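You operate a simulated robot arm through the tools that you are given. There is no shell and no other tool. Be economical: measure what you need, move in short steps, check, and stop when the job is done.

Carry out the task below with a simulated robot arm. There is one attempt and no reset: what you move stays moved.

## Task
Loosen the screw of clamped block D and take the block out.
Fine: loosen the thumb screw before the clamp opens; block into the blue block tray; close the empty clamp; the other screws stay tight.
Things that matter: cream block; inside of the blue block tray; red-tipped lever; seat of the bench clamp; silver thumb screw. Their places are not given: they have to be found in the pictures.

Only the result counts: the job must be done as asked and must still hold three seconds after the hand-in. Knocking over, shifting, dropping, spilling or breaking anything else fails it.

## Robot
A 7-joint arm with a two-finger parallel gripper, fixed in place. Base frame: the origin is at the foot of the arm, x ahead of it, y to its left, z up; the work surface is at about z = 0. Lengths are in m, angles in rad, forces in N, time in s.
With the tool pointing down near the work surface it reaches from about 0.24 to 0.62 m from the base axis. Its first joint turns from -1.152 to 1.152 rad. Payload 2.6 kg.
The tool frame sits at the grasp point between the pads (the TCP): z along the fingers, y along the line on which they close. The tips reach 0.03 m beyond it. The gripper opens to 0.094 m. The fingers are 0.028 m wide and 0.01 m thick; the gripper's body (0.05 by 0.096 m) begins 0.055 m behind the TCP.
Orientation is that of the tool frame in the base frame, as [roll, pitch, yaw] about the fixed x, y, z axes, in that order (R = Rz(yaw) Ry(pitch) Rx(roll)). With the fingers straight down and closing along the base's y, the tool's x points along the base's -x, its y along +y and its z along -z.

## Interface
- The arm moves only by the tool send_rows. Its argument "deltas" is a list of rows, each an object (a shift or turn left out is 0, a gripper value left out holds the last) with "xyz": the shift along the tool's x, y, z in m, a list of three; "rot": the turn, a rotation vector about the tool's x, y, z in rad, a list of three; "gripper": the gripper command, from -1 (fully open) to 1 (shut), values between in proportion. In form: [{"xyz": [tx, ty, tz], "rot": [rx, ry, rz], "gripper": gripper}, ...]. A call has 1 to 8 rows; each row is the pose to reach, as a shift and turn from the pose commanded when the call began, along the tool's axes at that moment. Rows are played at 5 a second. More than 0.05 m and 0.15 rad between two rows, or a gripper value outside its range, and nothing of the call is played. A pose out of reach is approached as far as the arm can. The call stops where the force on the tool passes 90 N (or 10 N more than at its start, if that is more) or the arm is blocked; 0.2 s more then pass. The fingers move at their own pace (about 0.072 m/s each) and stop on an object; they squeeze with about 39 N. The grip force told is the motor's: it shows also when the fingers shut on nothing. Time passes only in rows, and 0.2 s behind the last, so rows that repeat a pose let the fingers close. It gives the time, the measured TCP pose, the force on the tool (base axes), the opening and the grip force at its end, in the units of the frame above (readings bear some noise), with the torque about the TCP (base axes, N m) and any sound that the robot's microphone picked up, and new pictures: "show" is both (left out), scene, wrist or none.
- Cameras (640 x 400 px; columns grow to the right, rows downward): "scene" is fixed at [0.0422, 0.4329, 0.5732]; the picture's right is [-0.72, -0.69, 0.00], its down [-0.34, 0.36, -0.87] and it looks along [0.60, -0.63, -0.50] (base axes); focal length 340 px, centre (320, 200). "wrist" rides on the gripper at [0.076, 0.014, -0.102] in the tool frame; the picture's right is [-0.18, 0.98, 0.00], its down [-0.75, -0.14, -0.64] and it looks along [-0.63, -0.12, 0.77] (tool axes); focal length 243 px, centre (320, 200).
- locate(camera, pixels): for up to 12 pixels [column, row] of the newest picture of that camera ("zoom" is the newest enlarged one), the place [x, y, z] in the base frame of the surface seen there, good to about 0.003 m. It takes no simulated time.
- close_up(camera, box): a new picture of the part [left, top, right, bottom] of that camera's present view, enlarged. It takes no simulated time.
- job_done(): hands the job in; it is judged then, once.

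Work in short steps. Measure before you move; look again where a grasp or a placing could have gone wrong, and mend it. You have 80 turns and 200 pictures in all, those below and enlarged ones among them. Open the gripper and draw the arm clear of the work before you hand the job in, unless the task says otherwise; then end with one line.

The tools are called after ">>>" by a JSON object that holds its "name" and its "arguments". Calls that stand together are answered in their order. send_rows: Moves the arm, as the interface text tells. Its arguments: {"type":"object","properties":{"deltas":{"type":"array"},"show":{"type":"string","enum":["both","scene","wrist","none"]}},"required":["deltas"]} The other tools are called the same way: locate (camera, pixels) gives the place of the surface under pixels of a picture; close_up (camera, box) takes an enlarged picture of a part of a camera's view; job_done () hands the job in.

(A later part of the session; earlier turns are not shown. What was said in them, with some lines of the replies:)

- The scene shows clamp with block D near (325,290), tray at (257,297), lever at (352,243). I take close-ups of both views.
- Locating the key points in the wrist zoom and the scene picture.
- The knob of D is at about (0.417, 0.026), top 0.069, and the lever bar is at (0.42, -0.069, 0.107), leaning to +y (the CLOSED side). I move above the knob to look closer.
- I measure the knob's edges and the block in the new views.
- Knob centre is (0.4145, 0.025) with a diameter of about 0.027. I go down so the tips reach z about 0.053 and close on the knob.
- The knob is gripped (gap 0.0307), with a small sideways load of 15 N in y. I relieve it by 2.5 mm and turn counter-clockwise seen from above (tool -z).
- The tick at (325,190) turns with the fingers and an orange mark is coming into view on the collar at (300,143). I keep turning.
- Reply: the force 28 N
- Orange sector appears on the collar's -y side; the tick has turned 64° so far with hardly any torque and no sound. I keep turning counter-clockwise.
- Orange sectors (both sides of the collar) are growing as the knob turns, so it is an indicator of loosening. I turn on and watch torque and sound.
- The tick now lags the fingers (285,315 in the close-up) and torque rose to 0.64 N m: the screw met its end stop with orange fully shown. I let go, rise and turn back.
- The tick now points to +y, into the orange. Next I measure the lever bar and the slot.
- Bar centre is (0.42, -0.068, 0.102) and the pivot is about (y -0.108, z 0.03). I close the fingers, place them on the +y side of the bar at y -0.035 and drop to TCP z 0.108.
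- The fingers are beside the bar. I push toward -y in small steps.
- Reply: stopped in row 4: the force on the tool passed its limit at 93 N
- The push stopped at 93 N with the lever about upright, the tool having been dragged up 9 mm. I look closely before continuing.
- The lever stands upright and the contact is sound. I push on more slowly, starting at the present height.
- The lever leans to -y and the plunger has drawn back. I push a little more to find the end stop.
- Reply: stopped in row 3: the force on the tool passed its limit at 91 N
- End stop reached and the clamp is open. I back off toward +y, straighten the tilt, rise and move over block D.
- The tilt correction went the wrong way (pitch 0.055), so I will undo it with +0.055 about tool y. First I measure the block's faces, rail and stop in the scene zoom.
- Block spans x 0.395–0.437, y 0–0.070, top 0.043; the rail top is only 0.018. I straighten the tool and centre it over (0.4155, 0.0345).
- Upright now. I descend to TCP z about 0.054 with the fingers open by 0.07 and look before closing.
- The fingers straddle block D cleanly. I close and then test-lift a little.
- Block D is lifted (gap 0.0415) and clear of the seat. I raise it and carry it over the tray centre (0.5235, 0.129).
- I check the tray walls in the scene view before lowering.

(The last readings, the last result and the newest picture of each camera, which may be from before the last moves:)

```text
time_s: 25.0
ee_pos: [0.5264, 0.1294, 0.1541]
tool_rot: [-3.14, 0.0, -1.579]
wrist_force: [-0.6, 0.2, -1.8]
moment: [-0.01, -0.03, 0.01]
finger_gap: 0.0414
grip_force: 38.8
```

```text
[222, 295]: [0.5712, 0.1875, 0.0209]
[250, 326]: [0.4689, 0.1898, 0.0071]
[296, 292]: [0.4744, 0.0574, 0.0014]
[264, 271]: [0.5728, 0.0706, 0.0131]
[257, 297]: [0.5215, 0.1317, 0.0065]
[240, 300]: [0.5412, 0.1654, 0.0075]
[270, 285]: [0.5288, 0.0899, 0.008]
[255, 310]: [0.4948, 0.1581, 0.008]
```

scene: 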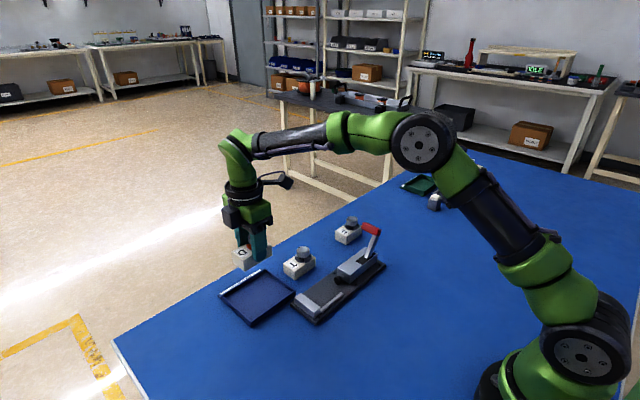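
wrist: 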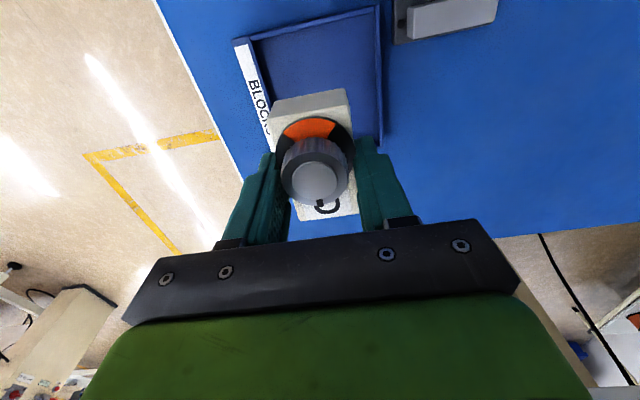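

Floor z is about 0.007 and the centre (0.521, 0.130). I lower the block to just above the floor.

>>> {"name": "send_rows", "arguments": {"deltas": [{"xyz": [0, 0.004, 0.035]}, {"xyz": [0, 0.004, 0.07]}, {"xyz": [0, 0.004, 0.09]}, {"xyz": [0, 0.004, 0.098]}, {"xyz": [0, 0.004, 0.102]}]}}

>>> {"name": "close_up", "arguments": {"camera": "scene", "box": [200, 230, 320, 335]}}

```text
time_s: 26.2
ee_pos: [0.5215, 0.1292, 0.0525]
tool_rot: [-3.137, 0.0, -1.578]
wrist_force: [1.5, 0.4, -1.9]
moment: [-0.01, -0.03, -0.01]
finger_gap: 0.0414
grip_force: 39.0
```

scene: 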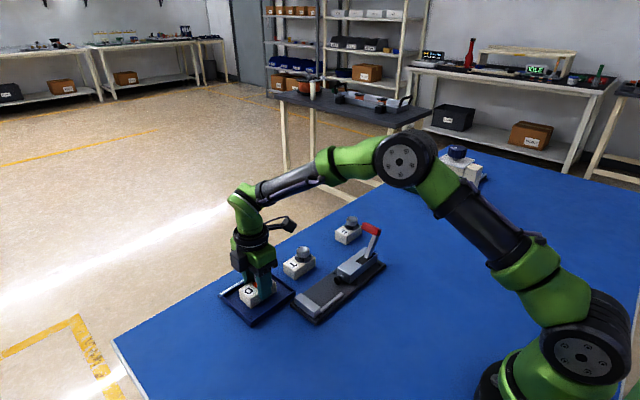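
wrist: 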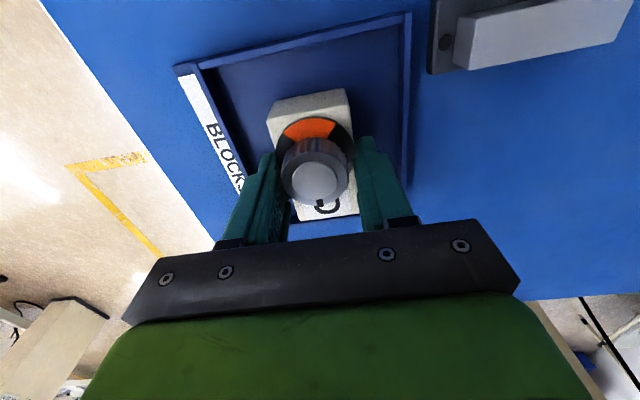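

```text
3.81 times, centred on (260, 282) of scene
```

zoom: 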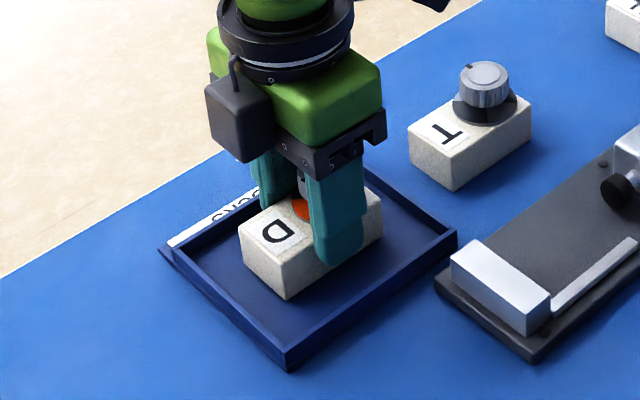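

The block is well inside the tray and nearly on the floor. I lower in 1 mm steps to feel contact.

>>> {"name": "send_rows", "arguments": {"deltas": [{"xyz": [0, 0, 0.001]}, {"xyz": [0, 0, 0.002]}, {"xyz": [0, 0, 0.003]}, {"xyz": [0, 0, 0.004]}], "show": "none"}}

```text
time_s: 27.2
ee_pos: [0.5229, 0.1288, 0.0494]
tool_rot: [-3.135, -0.001, -1.58]
wrist_force: [-2.4, -1.6, 5.7]
moment: [-0.11, 0.32, 0.02]
finger_gap: 0.0417
grip_force: 38.9
```

Contact shows (Fz +5.7 N). I open to 0.07 and rise straight up.

>>> {"name": "send_rows", "arguments": {"deltas": [{"gripper": -0.45}, {}, {}, {"xyz": [0, 0, -0.03]}, {"xyz": [0, 0, -0.07]}, {"xyz": [0, 0, -0.11]}, {"xyz": [0, 0, -0.15]}]}}

>>> {"name": "close_up", "arguments": {"camera": "scene", "box": [200, 210, 400, 335]}}

```text
time_s: 28.8
ee_pos: [0.5203, 0.1306, 0.1986]
tool_rot: [-3.139, -0.004, -1.577]
wrist_force: [0.8, -0.5, -0.5]
moment: [0.01, -0.06, -0.01]
finger_gap: 0.0681
grip_force: 0.2
```

scene: 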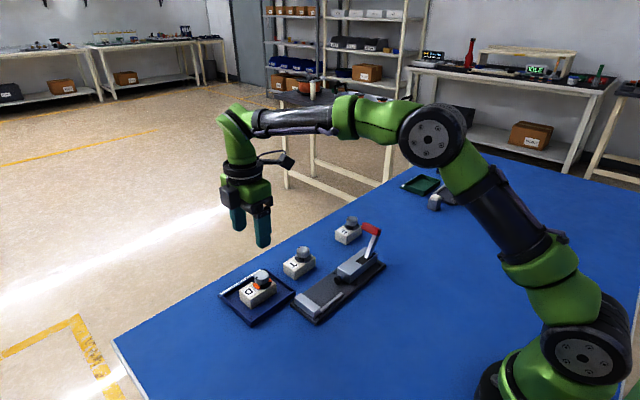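
wrist: 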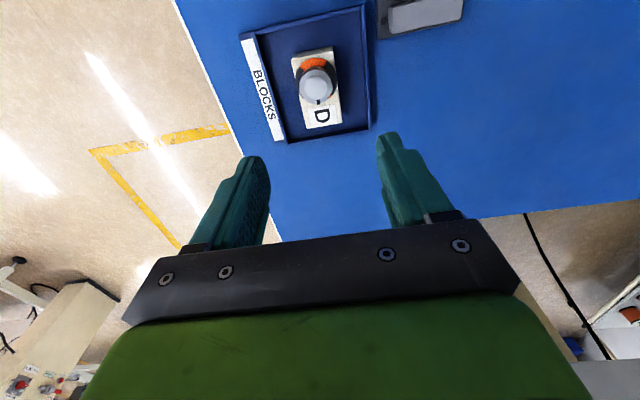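

```text
3.20 times, centred on (300, 272) of scene
```

zoom: 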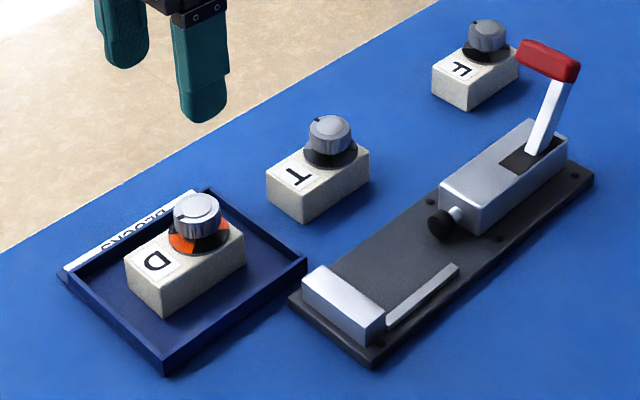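

Block D rests in the tray, and T and F are undisturbed. I locate the lever bar in its open position.

>>> {"name": "locate", "arguments": {"camera": "zoom", "pixels": [[535, 55], [550, 62], [568, 70], [550, 110], [545, 46], [530, 45]]}}

>>> {"name": "send_rows", "arguments": {"deltas": [{"xyz": [0.045, 0.014, 0], "gripper": 1}, {"xyz": [0.09, 0.028, 0]}, {"xyz": [0.135, 0.042, 0]}, {"xyz": [0.18, 0.056, 0]}, {"xyz": [0.225, 0.07, 0]}, {"xyz": [0.27, 0.084, 0]}, {"xyz": [0.315, 0.098, 0]}, {"xyz": [0.325, 0.101, 0]}]}}

```text
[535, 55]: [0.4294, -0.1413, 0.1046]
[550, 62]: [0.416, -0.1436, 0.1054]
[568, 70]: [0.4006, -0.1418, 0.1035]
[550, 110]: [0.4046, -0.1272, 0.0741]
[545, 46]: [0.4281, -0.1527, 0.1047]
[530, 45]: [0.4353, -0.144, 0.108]
```

```text
time_s: 30.6
ee_pos: [0.4176, -0.1954, 0.1995]
tool_rot: [-3.137, -0.004, -1.577]
wrist_force: [-0.4, -0.5, -0.9]
moment: [0.03, -0.01, 0.02]
finger_gap: 0.0001
grip_force: 33.0
```

scene: 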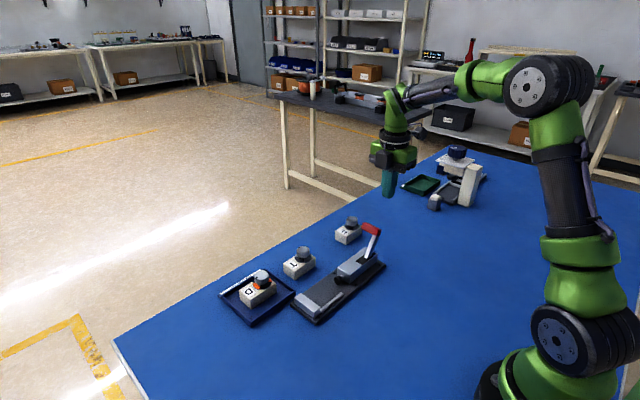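
wrist: 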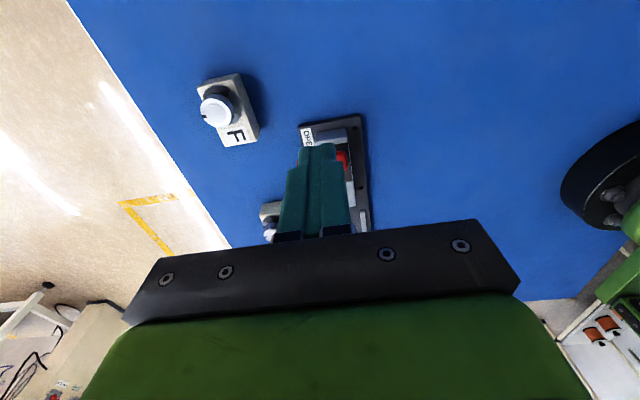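

The bar's -y face is near y -0.157 and the fingers' face near -0.181. I descend to TCP z 0.109.

>>> {"name": "send_rows", "arguments": {"deltas": [{"xyz": [0, -0.002, 0.04]}, {"xyz": [0, -0.002, 0.075]}, {"xyz": [0, -0.002, 0.09]}, {"xyz": [-0.012, -0.002, 0.09]}, {"xyz": [-0.02, -0.002, 0.09]}]}}

>>> {"name": "close_up", "arguments": {"camera": "scene", "box": [310, 180, 430, 290]}}

```text
time_s: 31.8
ee_pos: [0.4222, -0.1762, 0.1091]
tool_rot: [-3.137, -0.001, -1.576]
wrist_force: [-0.1, -0.9, 0.2]
moment: [0.01, 0.0, 0.0]
finger_gap: 0.0001
grip_force: 32.6
```

scene: 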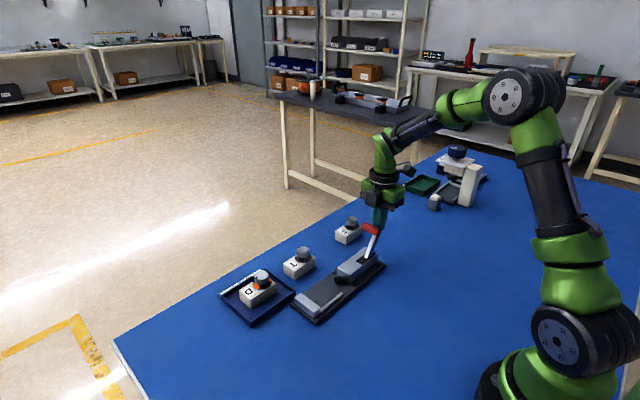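
wrist: 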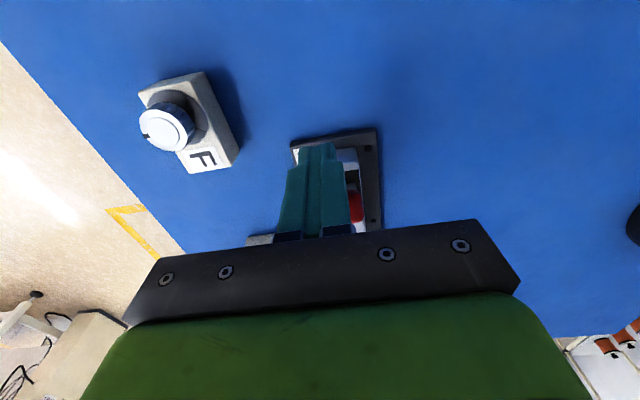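

```text
3.64 times, centred on (370, 235) of scene
```

zoom: 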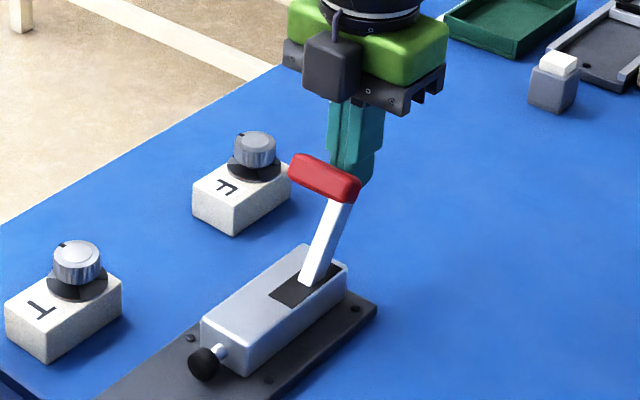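

The fingers stand just behind the bar at its middle. I push toward +y (tool -x) in 6 mm steps, rising slightly with the arc.

>>> {"name": "send_rows", "arguments": {"deltas": [{"xyz": [-0.006, 0, 0]}, {"xyz": [-0.012, 0, -0.002]}, {"xyz": [-0.018, 0, -0.004]}, {"xyz": [-0.024, 0, -0.006]}, {"xyz": [-0.03, 0, -0.007]}, {"xyz": [-0.036, 0, -0.008]}, {"xyz": [-0.042, 0, -0.009]}, {"xyz": [-0.048, 0, -0.009]}], "show": "scene"}}

```text
time_s: 33.6
ee_pos: [0.42, -0.1261, 0.1161]
tool_rot: [-3.138, -0.001, -1.577]
wrist_force: [-0.4, -0.2, -0.2]
moment: [-0.03, 0.01, -0.01]
finger_gap: 0.0
grip_force: 32.6
```

scene: 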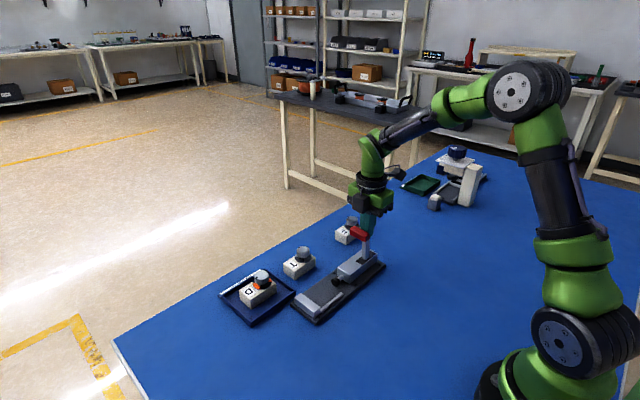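

The lever is past upright. I push on, lowering with the arc, up to the end stop.

>>> {"name": "send_rows", "arguments": {"deltas": [{"xyz": [-0.006, 0, 0.001]}, {"xyz": [-0.012, 0, 0.002]}, {"xyz": [-0.018, 0, 0.003]}, {"xyz": [-0.024, 0, 0.005]}, {"xyz": [-0.03, 0, 0.007]}, {"xyz": [-0.035, 0, 0.008]}, {"xyz": [-0.039, 0, 0.009]}, {"xyz": [-0.043, 0, 0.009]}]}}

>>> {"name": "close_up", "arguments": {"camera": "scene", "box": [290, 190, 410, 300]}}

```text
time_s: 35.4
ee_pos: [0.4216, -0.0988, 0.1099]
tool_rot: [-3.127, -0.026, -1.59]
wrist_force: [8.5, -54.0, 14.1]
moment: [-0.78, -0.48, -0.02]
finger_gap: 0.0
grip_force: 33.2
```

scene: 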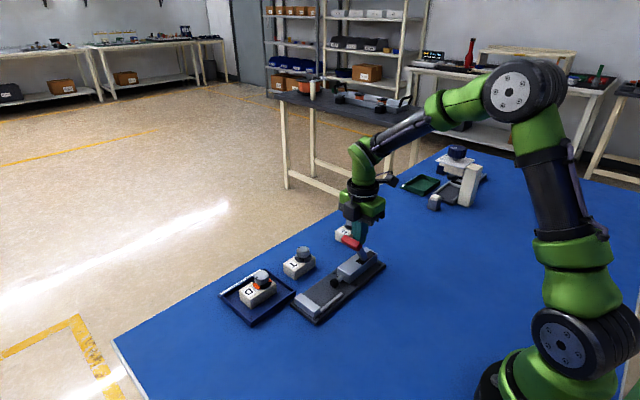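
wrist: 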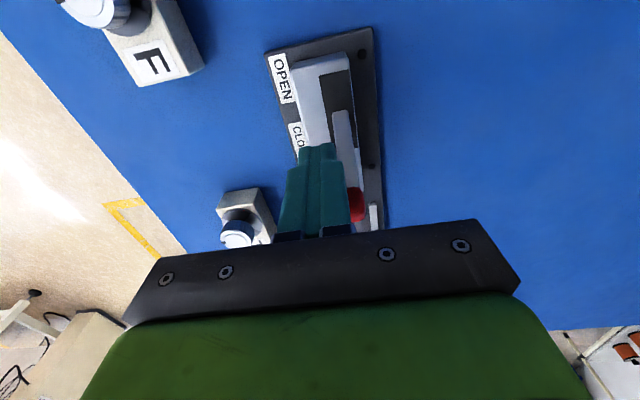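

```text
3.64 times, centred on (350, 245) of scene
```

zoom: 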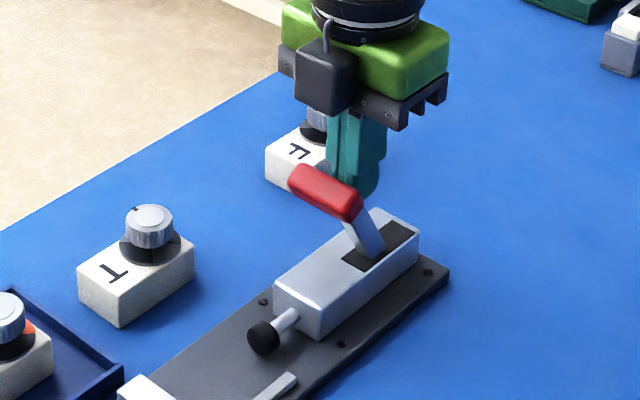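

Blocked with 54 N at y -0.099: end stop, and the plunger is out. I back off toward -y, rise clear and measure the lever.

>>> {"name": "send_rows", "arguments": {"deltas": [{"xyz": [0.02, 0, 0]}, {"xyz": [0.045, 0, 0]}, {"xyz": [0.045, 0, -0.04]}, {"xyz": [0.045, 0, -0.08]}, {"xyz": [0.045, 0, -0.12]}, {"xyz": [0.045, 0, -0.16], "gripper": -0.8}, {"xyz": [0.045, 0, -0.16]}]}}

>>> {"name": "close_up", "arguments": {"camera": "scene", "box": [210, 200, 400, 330]}}

>>> {"name": "locate", "arguments": {"camera": "scene", "pixels": [[351, 243], [345, 240], [358, 248], [363, 255], [353, 246], [330, 280]]}}

```text
time_s: 37.0
ee_pos: [0.419, -0.1295, 0.2685]
tool_rot: [-3.137, -0.001, -1.576]
wrist_force: [0.4, 0.4, -0.5]
moment: [0.02, 0.06, 0.01]
finger_gap: 0.0818
grip_force: 0.0
```

scene: 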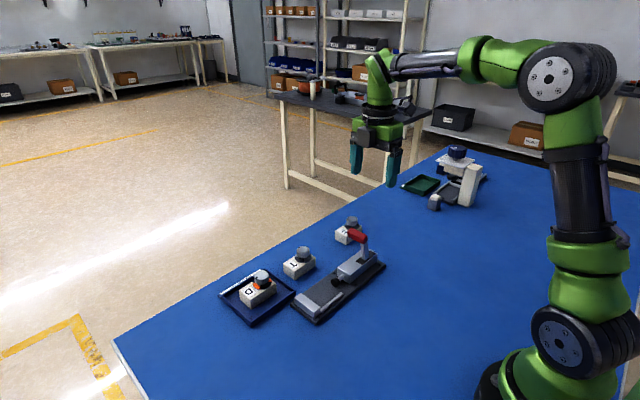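
wrist: 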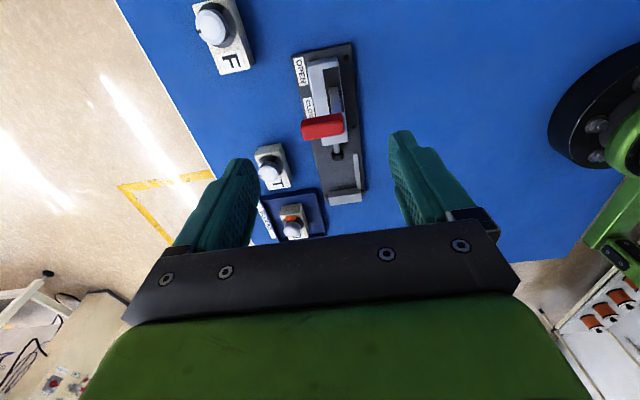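

```text
3.08 times, centred on (305, 265) of scene
```

zoom: 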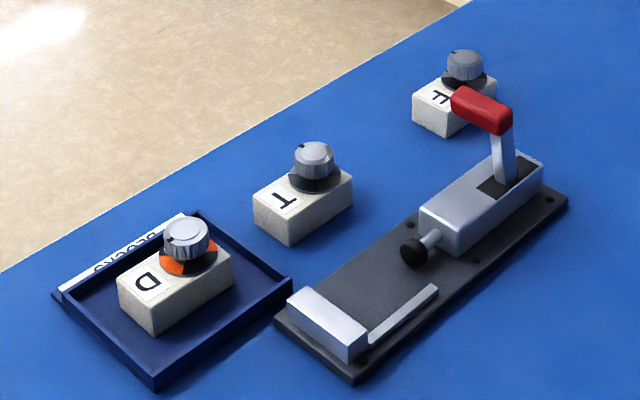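

```text
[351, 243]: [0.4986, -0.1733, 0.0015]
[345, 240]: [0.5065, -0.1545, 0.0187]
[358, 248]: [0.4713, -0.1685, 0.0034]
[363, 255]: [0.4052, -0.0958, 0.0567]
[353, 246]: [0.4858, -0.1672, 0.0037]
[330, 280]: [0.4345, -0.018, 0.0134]
```

The lever has sprung back to nearly upright (zoom 480,110 versus 465,130 originally): it had not gone past its detent. I locate it again.

>>> {"name": "locate", "arguments": {"camera": "zoom", "pixels": [[480, 105], [465, 105], [500, 115], [490, 128], [500, 150], [410, 252], [505, 180]]}}

>>> {"name": "close_up", "arguments": {"camera": "wrist", "box": [240, 40, 400, 220]}}

```text
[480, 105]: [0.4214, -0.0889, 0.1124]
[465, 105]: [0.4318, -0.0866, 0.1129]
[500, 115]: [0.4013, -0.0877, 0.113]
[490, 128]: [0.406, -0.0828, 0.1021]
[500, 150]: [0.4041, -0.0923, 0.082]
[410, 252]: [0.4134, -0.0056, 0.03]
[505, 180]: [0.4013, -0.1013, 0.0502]
```

```text
2.22 times, centred on (320, 130) of wrist
```

zoom: 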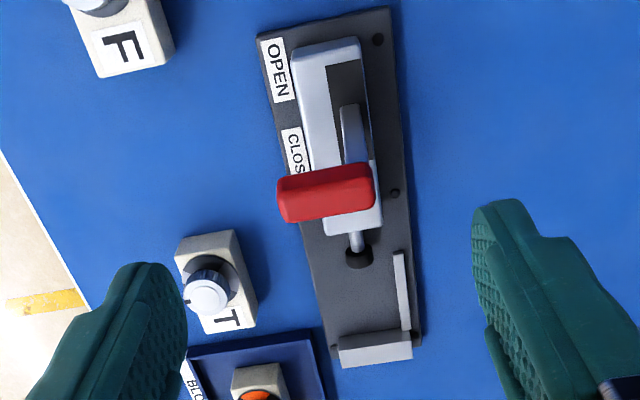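

Bar centre now is y -0.091. I close the fingers, come down behind it and push further with more force.

>>> {"name": "send_rows", "arguments": {"deltas": [{"xyz": [0.01, 0, 0.03], "gripper": 1}, {"xyz": [0.01, 0, 0.06]}, {"xyz": [0.01, 0, 0.1]}, {"xyz": [0.01, 0, 0.14]}, {"xyz": [0.01, 0, 0.158]}], "show": "none"}}

>>> {"name": "send_rows", "arguments": {"deltas": [{"xyz": [-0.015, 0, 0]}, {"xyz": [-0.027, 0, 0.001]}, {"xyz": [-0.039, 0, 0.002]}, {"xyz": [-0.051, 0, 0.004]}, {"xyz": [-0.061, 0, 0.006]}, {"xyz": [-0.069, 0, 0.007]}, {"xyz": [-0.077, 0, 0.008]}, {"xyz": [-0.077, 0, 0.008]}]}}

>>> {"name": "close_up", "arguments": {"camera": "scene", "box": [290, 190, 410, 300]}}

```text
time_s: 38.2
ee_pos: [0.4206, -0.1381, 0.1085]
tool_rot: [-3.137, -0.002, -1.577]
wrist_force: [0.1, 0.2, 1.0]
moment: [-0.06, -0.01, 0.01]
finger_gap: 0.0001
grip_force: 33.0
```

```text
time_s: 39.6
ee_pos: [0.4213, -0.0984, 0.1081]
tool_rot: [-3.122, -0.045, -1.605]
wrist_force: [-1.9, -3.5, 0.1]
moment: [-0.01, -0.02, -0.05]
finger_gap: 0.0001
grip_force: 32.9
stopped in row 7: the force on the tool passed its limit at 95 N (the readings are from after the stop); the commanded pose is now the measured one
```

scene: 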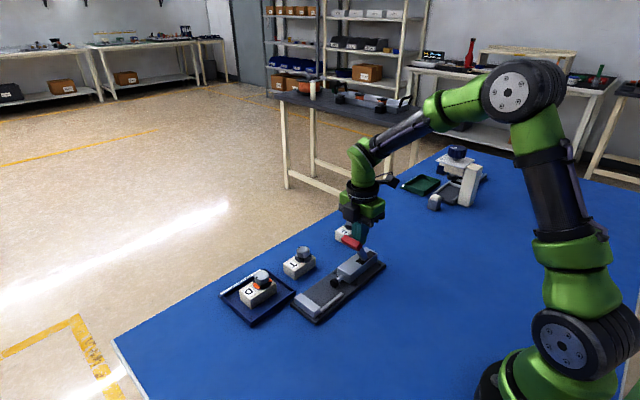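
wrist: 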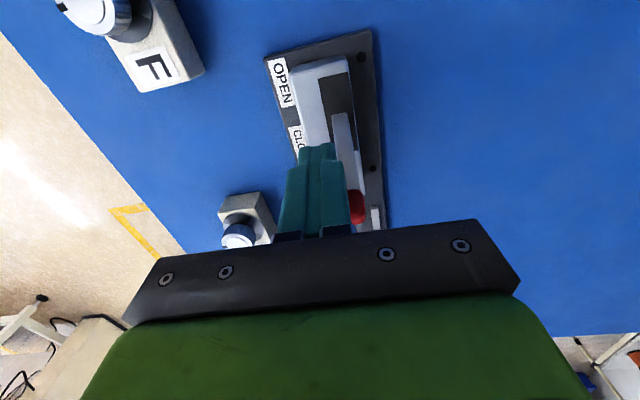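

```text
3.64 times, centred on (350, 245) of scene
```

zoom: 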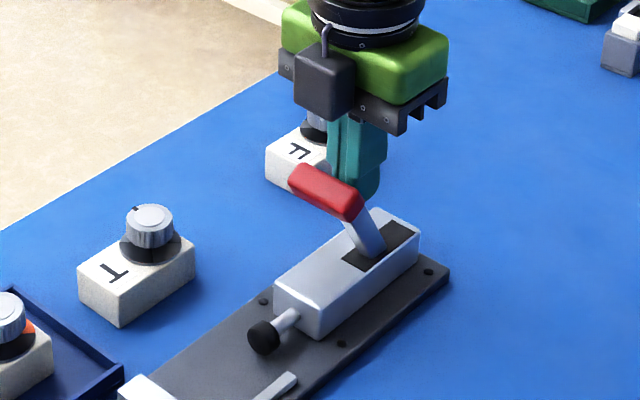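

It stops at the same place at 95 N, so that is the hard stop. The lever must have been drawn back during retreat; I now back off gently by a few mm and watch whether it follows.

>>> {"name": "send_rows", "arguments": {"deltas": [{"xyz": [0.002, 0, 0]}, {"xyz": [0.004, 0, 0]}, {"xyz": [0.006, 0, 0]}, {"xyz": [0.008, 0, 0]}], "show": "none"}}

>>> {"name": "close_up", "arguments": {"camera": "scene", "box": [320, 200, 400, 280]}}

>>> {"name": "close_up", "arguments": {"camera": "wrist", "box": [250, 30, 410, 240]}}

```text
time_s: 40.6
ee_pos: [0.4215, -0.1053, 0.1083]
tool_rot: [-3.123, -0.042, -1.606]
wrist_force: [-0.5, -0.1, 0.3]
moment: [0.02, 0.01, -0.04]
finger_gap: 0.0
grip_force: 33.2
```

```text
5.00 times, centred on (360, 240) of scene
```

zoom: 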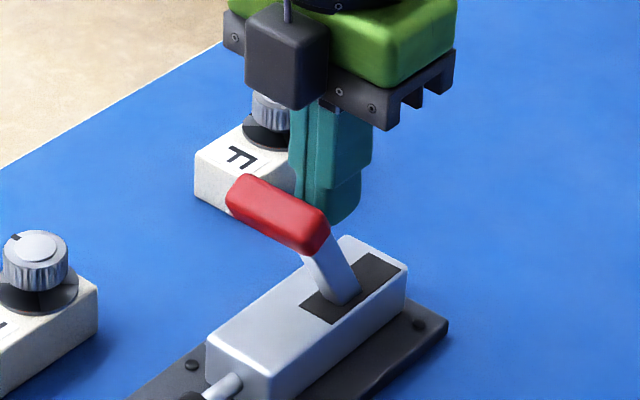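

```text
1.90 times, centred on (330, 135) of wrist
```

zoom: 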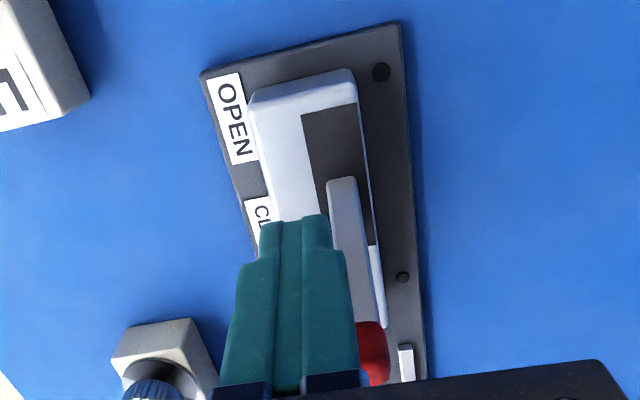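

The lever now stays closed (bar back at scene ~(352,243), plunger out). I back off another 3 cm level, pause, then look before rising.

>>> {"name": "send_rows", "arguments": {"deltas": [{"xyz": [0.008, 0, 0]}, {"xyz": [0.016, 0, 0]}, {"xyz": [0.026, 0, 0]}, {"xyz": [0.036, 0, 0]}, {"xyz": [0.045, 0, 0]}, {"xyz": [0.045, 0, 0]}], "show": "none"}}

>>> {"name": "close_up", "arguments": {"camera": "scene", "box": [320, 200, 400, 280]}}

```text
time_s: 42.0
ee_pos: [0.4189, -0.152, 0.1101]
tool_rot: [-3.125, -0.044, -1.606]
wrist_force: [-0.7, -0.4, -0.4]
moment: [-0.01, 0.01, -0.03]
finger_gap: 0.0005
grip_force: 32.8
```

```text
5.00 times, centred on (360, 240) of scene
```

zoom: 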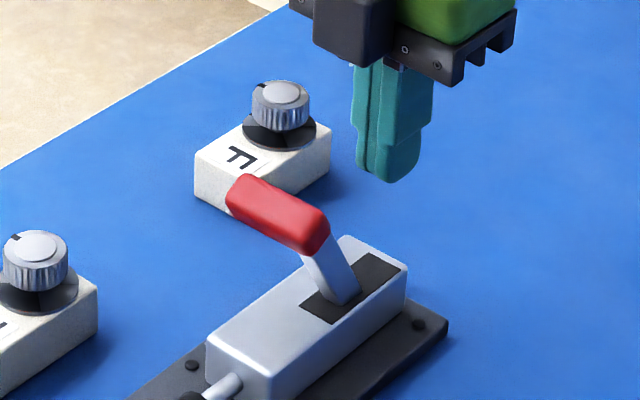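

The lever stays closed with the fingers well clear. I rise straight, open the gripper and check the final state.

>>> {"name": "send_rows", "arguments": {"deltas": [{"xyz": [0.005, 0, -0.04]}, {"xyz": [0.005, 0, -0.08]}, {"xyz": [0.005, 0, -0.12]}, {"xyz": [0.005, 0, -0.16]}, {"xyz": [0.005, 0, -0.19], "gripper": -0.8}, {"xyz": [0.005, 0, -0.19]}, {"xyz": [0.005, 0, -0.19]}, {"xyz": [0.005, 0, -0.19]}], "show": "wrist"}}

>>> {"name": "close_up", "arguments": {"camera": "scene", "box": [210, 200, 400, 330]}}

>>> {"name": "locate", "arguments": {"camera": "zoom", "pixels": [[465, 128], [410, 252], [175, 280], [402, 258]]}}

```text
time_s: 43.8
ee_pos: [0.4162, -0.148, 0.3007]
tool_rot: [-3.123, -0.041, -1.605]
wrist_force: [0.1, 0.6, 0.6]
moment: [0.02, -0.03, -0.01]
finger_gap: 0.0848
grip_force: 0.0
```

wrist: 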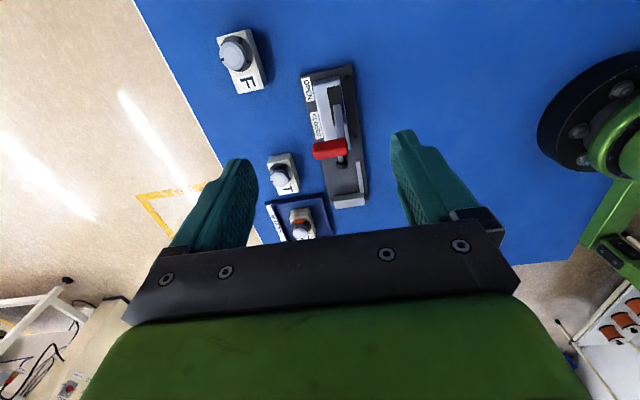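

```text
3.08 times, centred on (305, 265) of scene
```

zoom: 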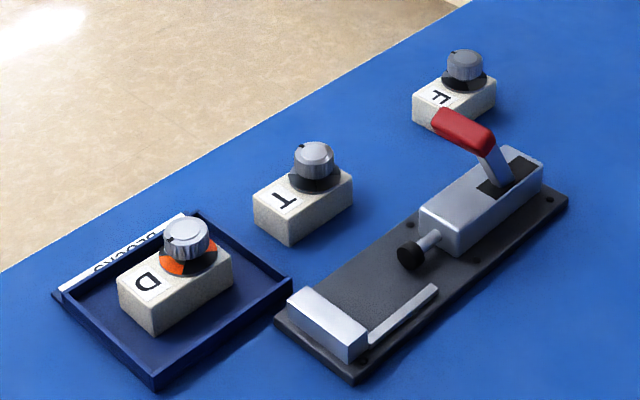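

```text
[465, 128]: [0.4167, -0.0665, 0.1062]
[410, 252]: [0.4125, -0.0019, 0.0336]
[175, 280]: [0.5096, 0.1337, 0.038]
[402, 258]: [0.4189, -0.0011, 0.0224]
```

The lever bar is back at its original closed place (y -0.067). Block D lies in the tray with its screw loosened, T and F are as they were, and the arm is clear and open, so I hand in.

>>> {"name": "job_done", "arguments": {}}

```text
The job is handed in.
```

Block D's screw is loosened and the block is in the blue tray. The empty clamp is closed, and the screws on T and F were not touched.
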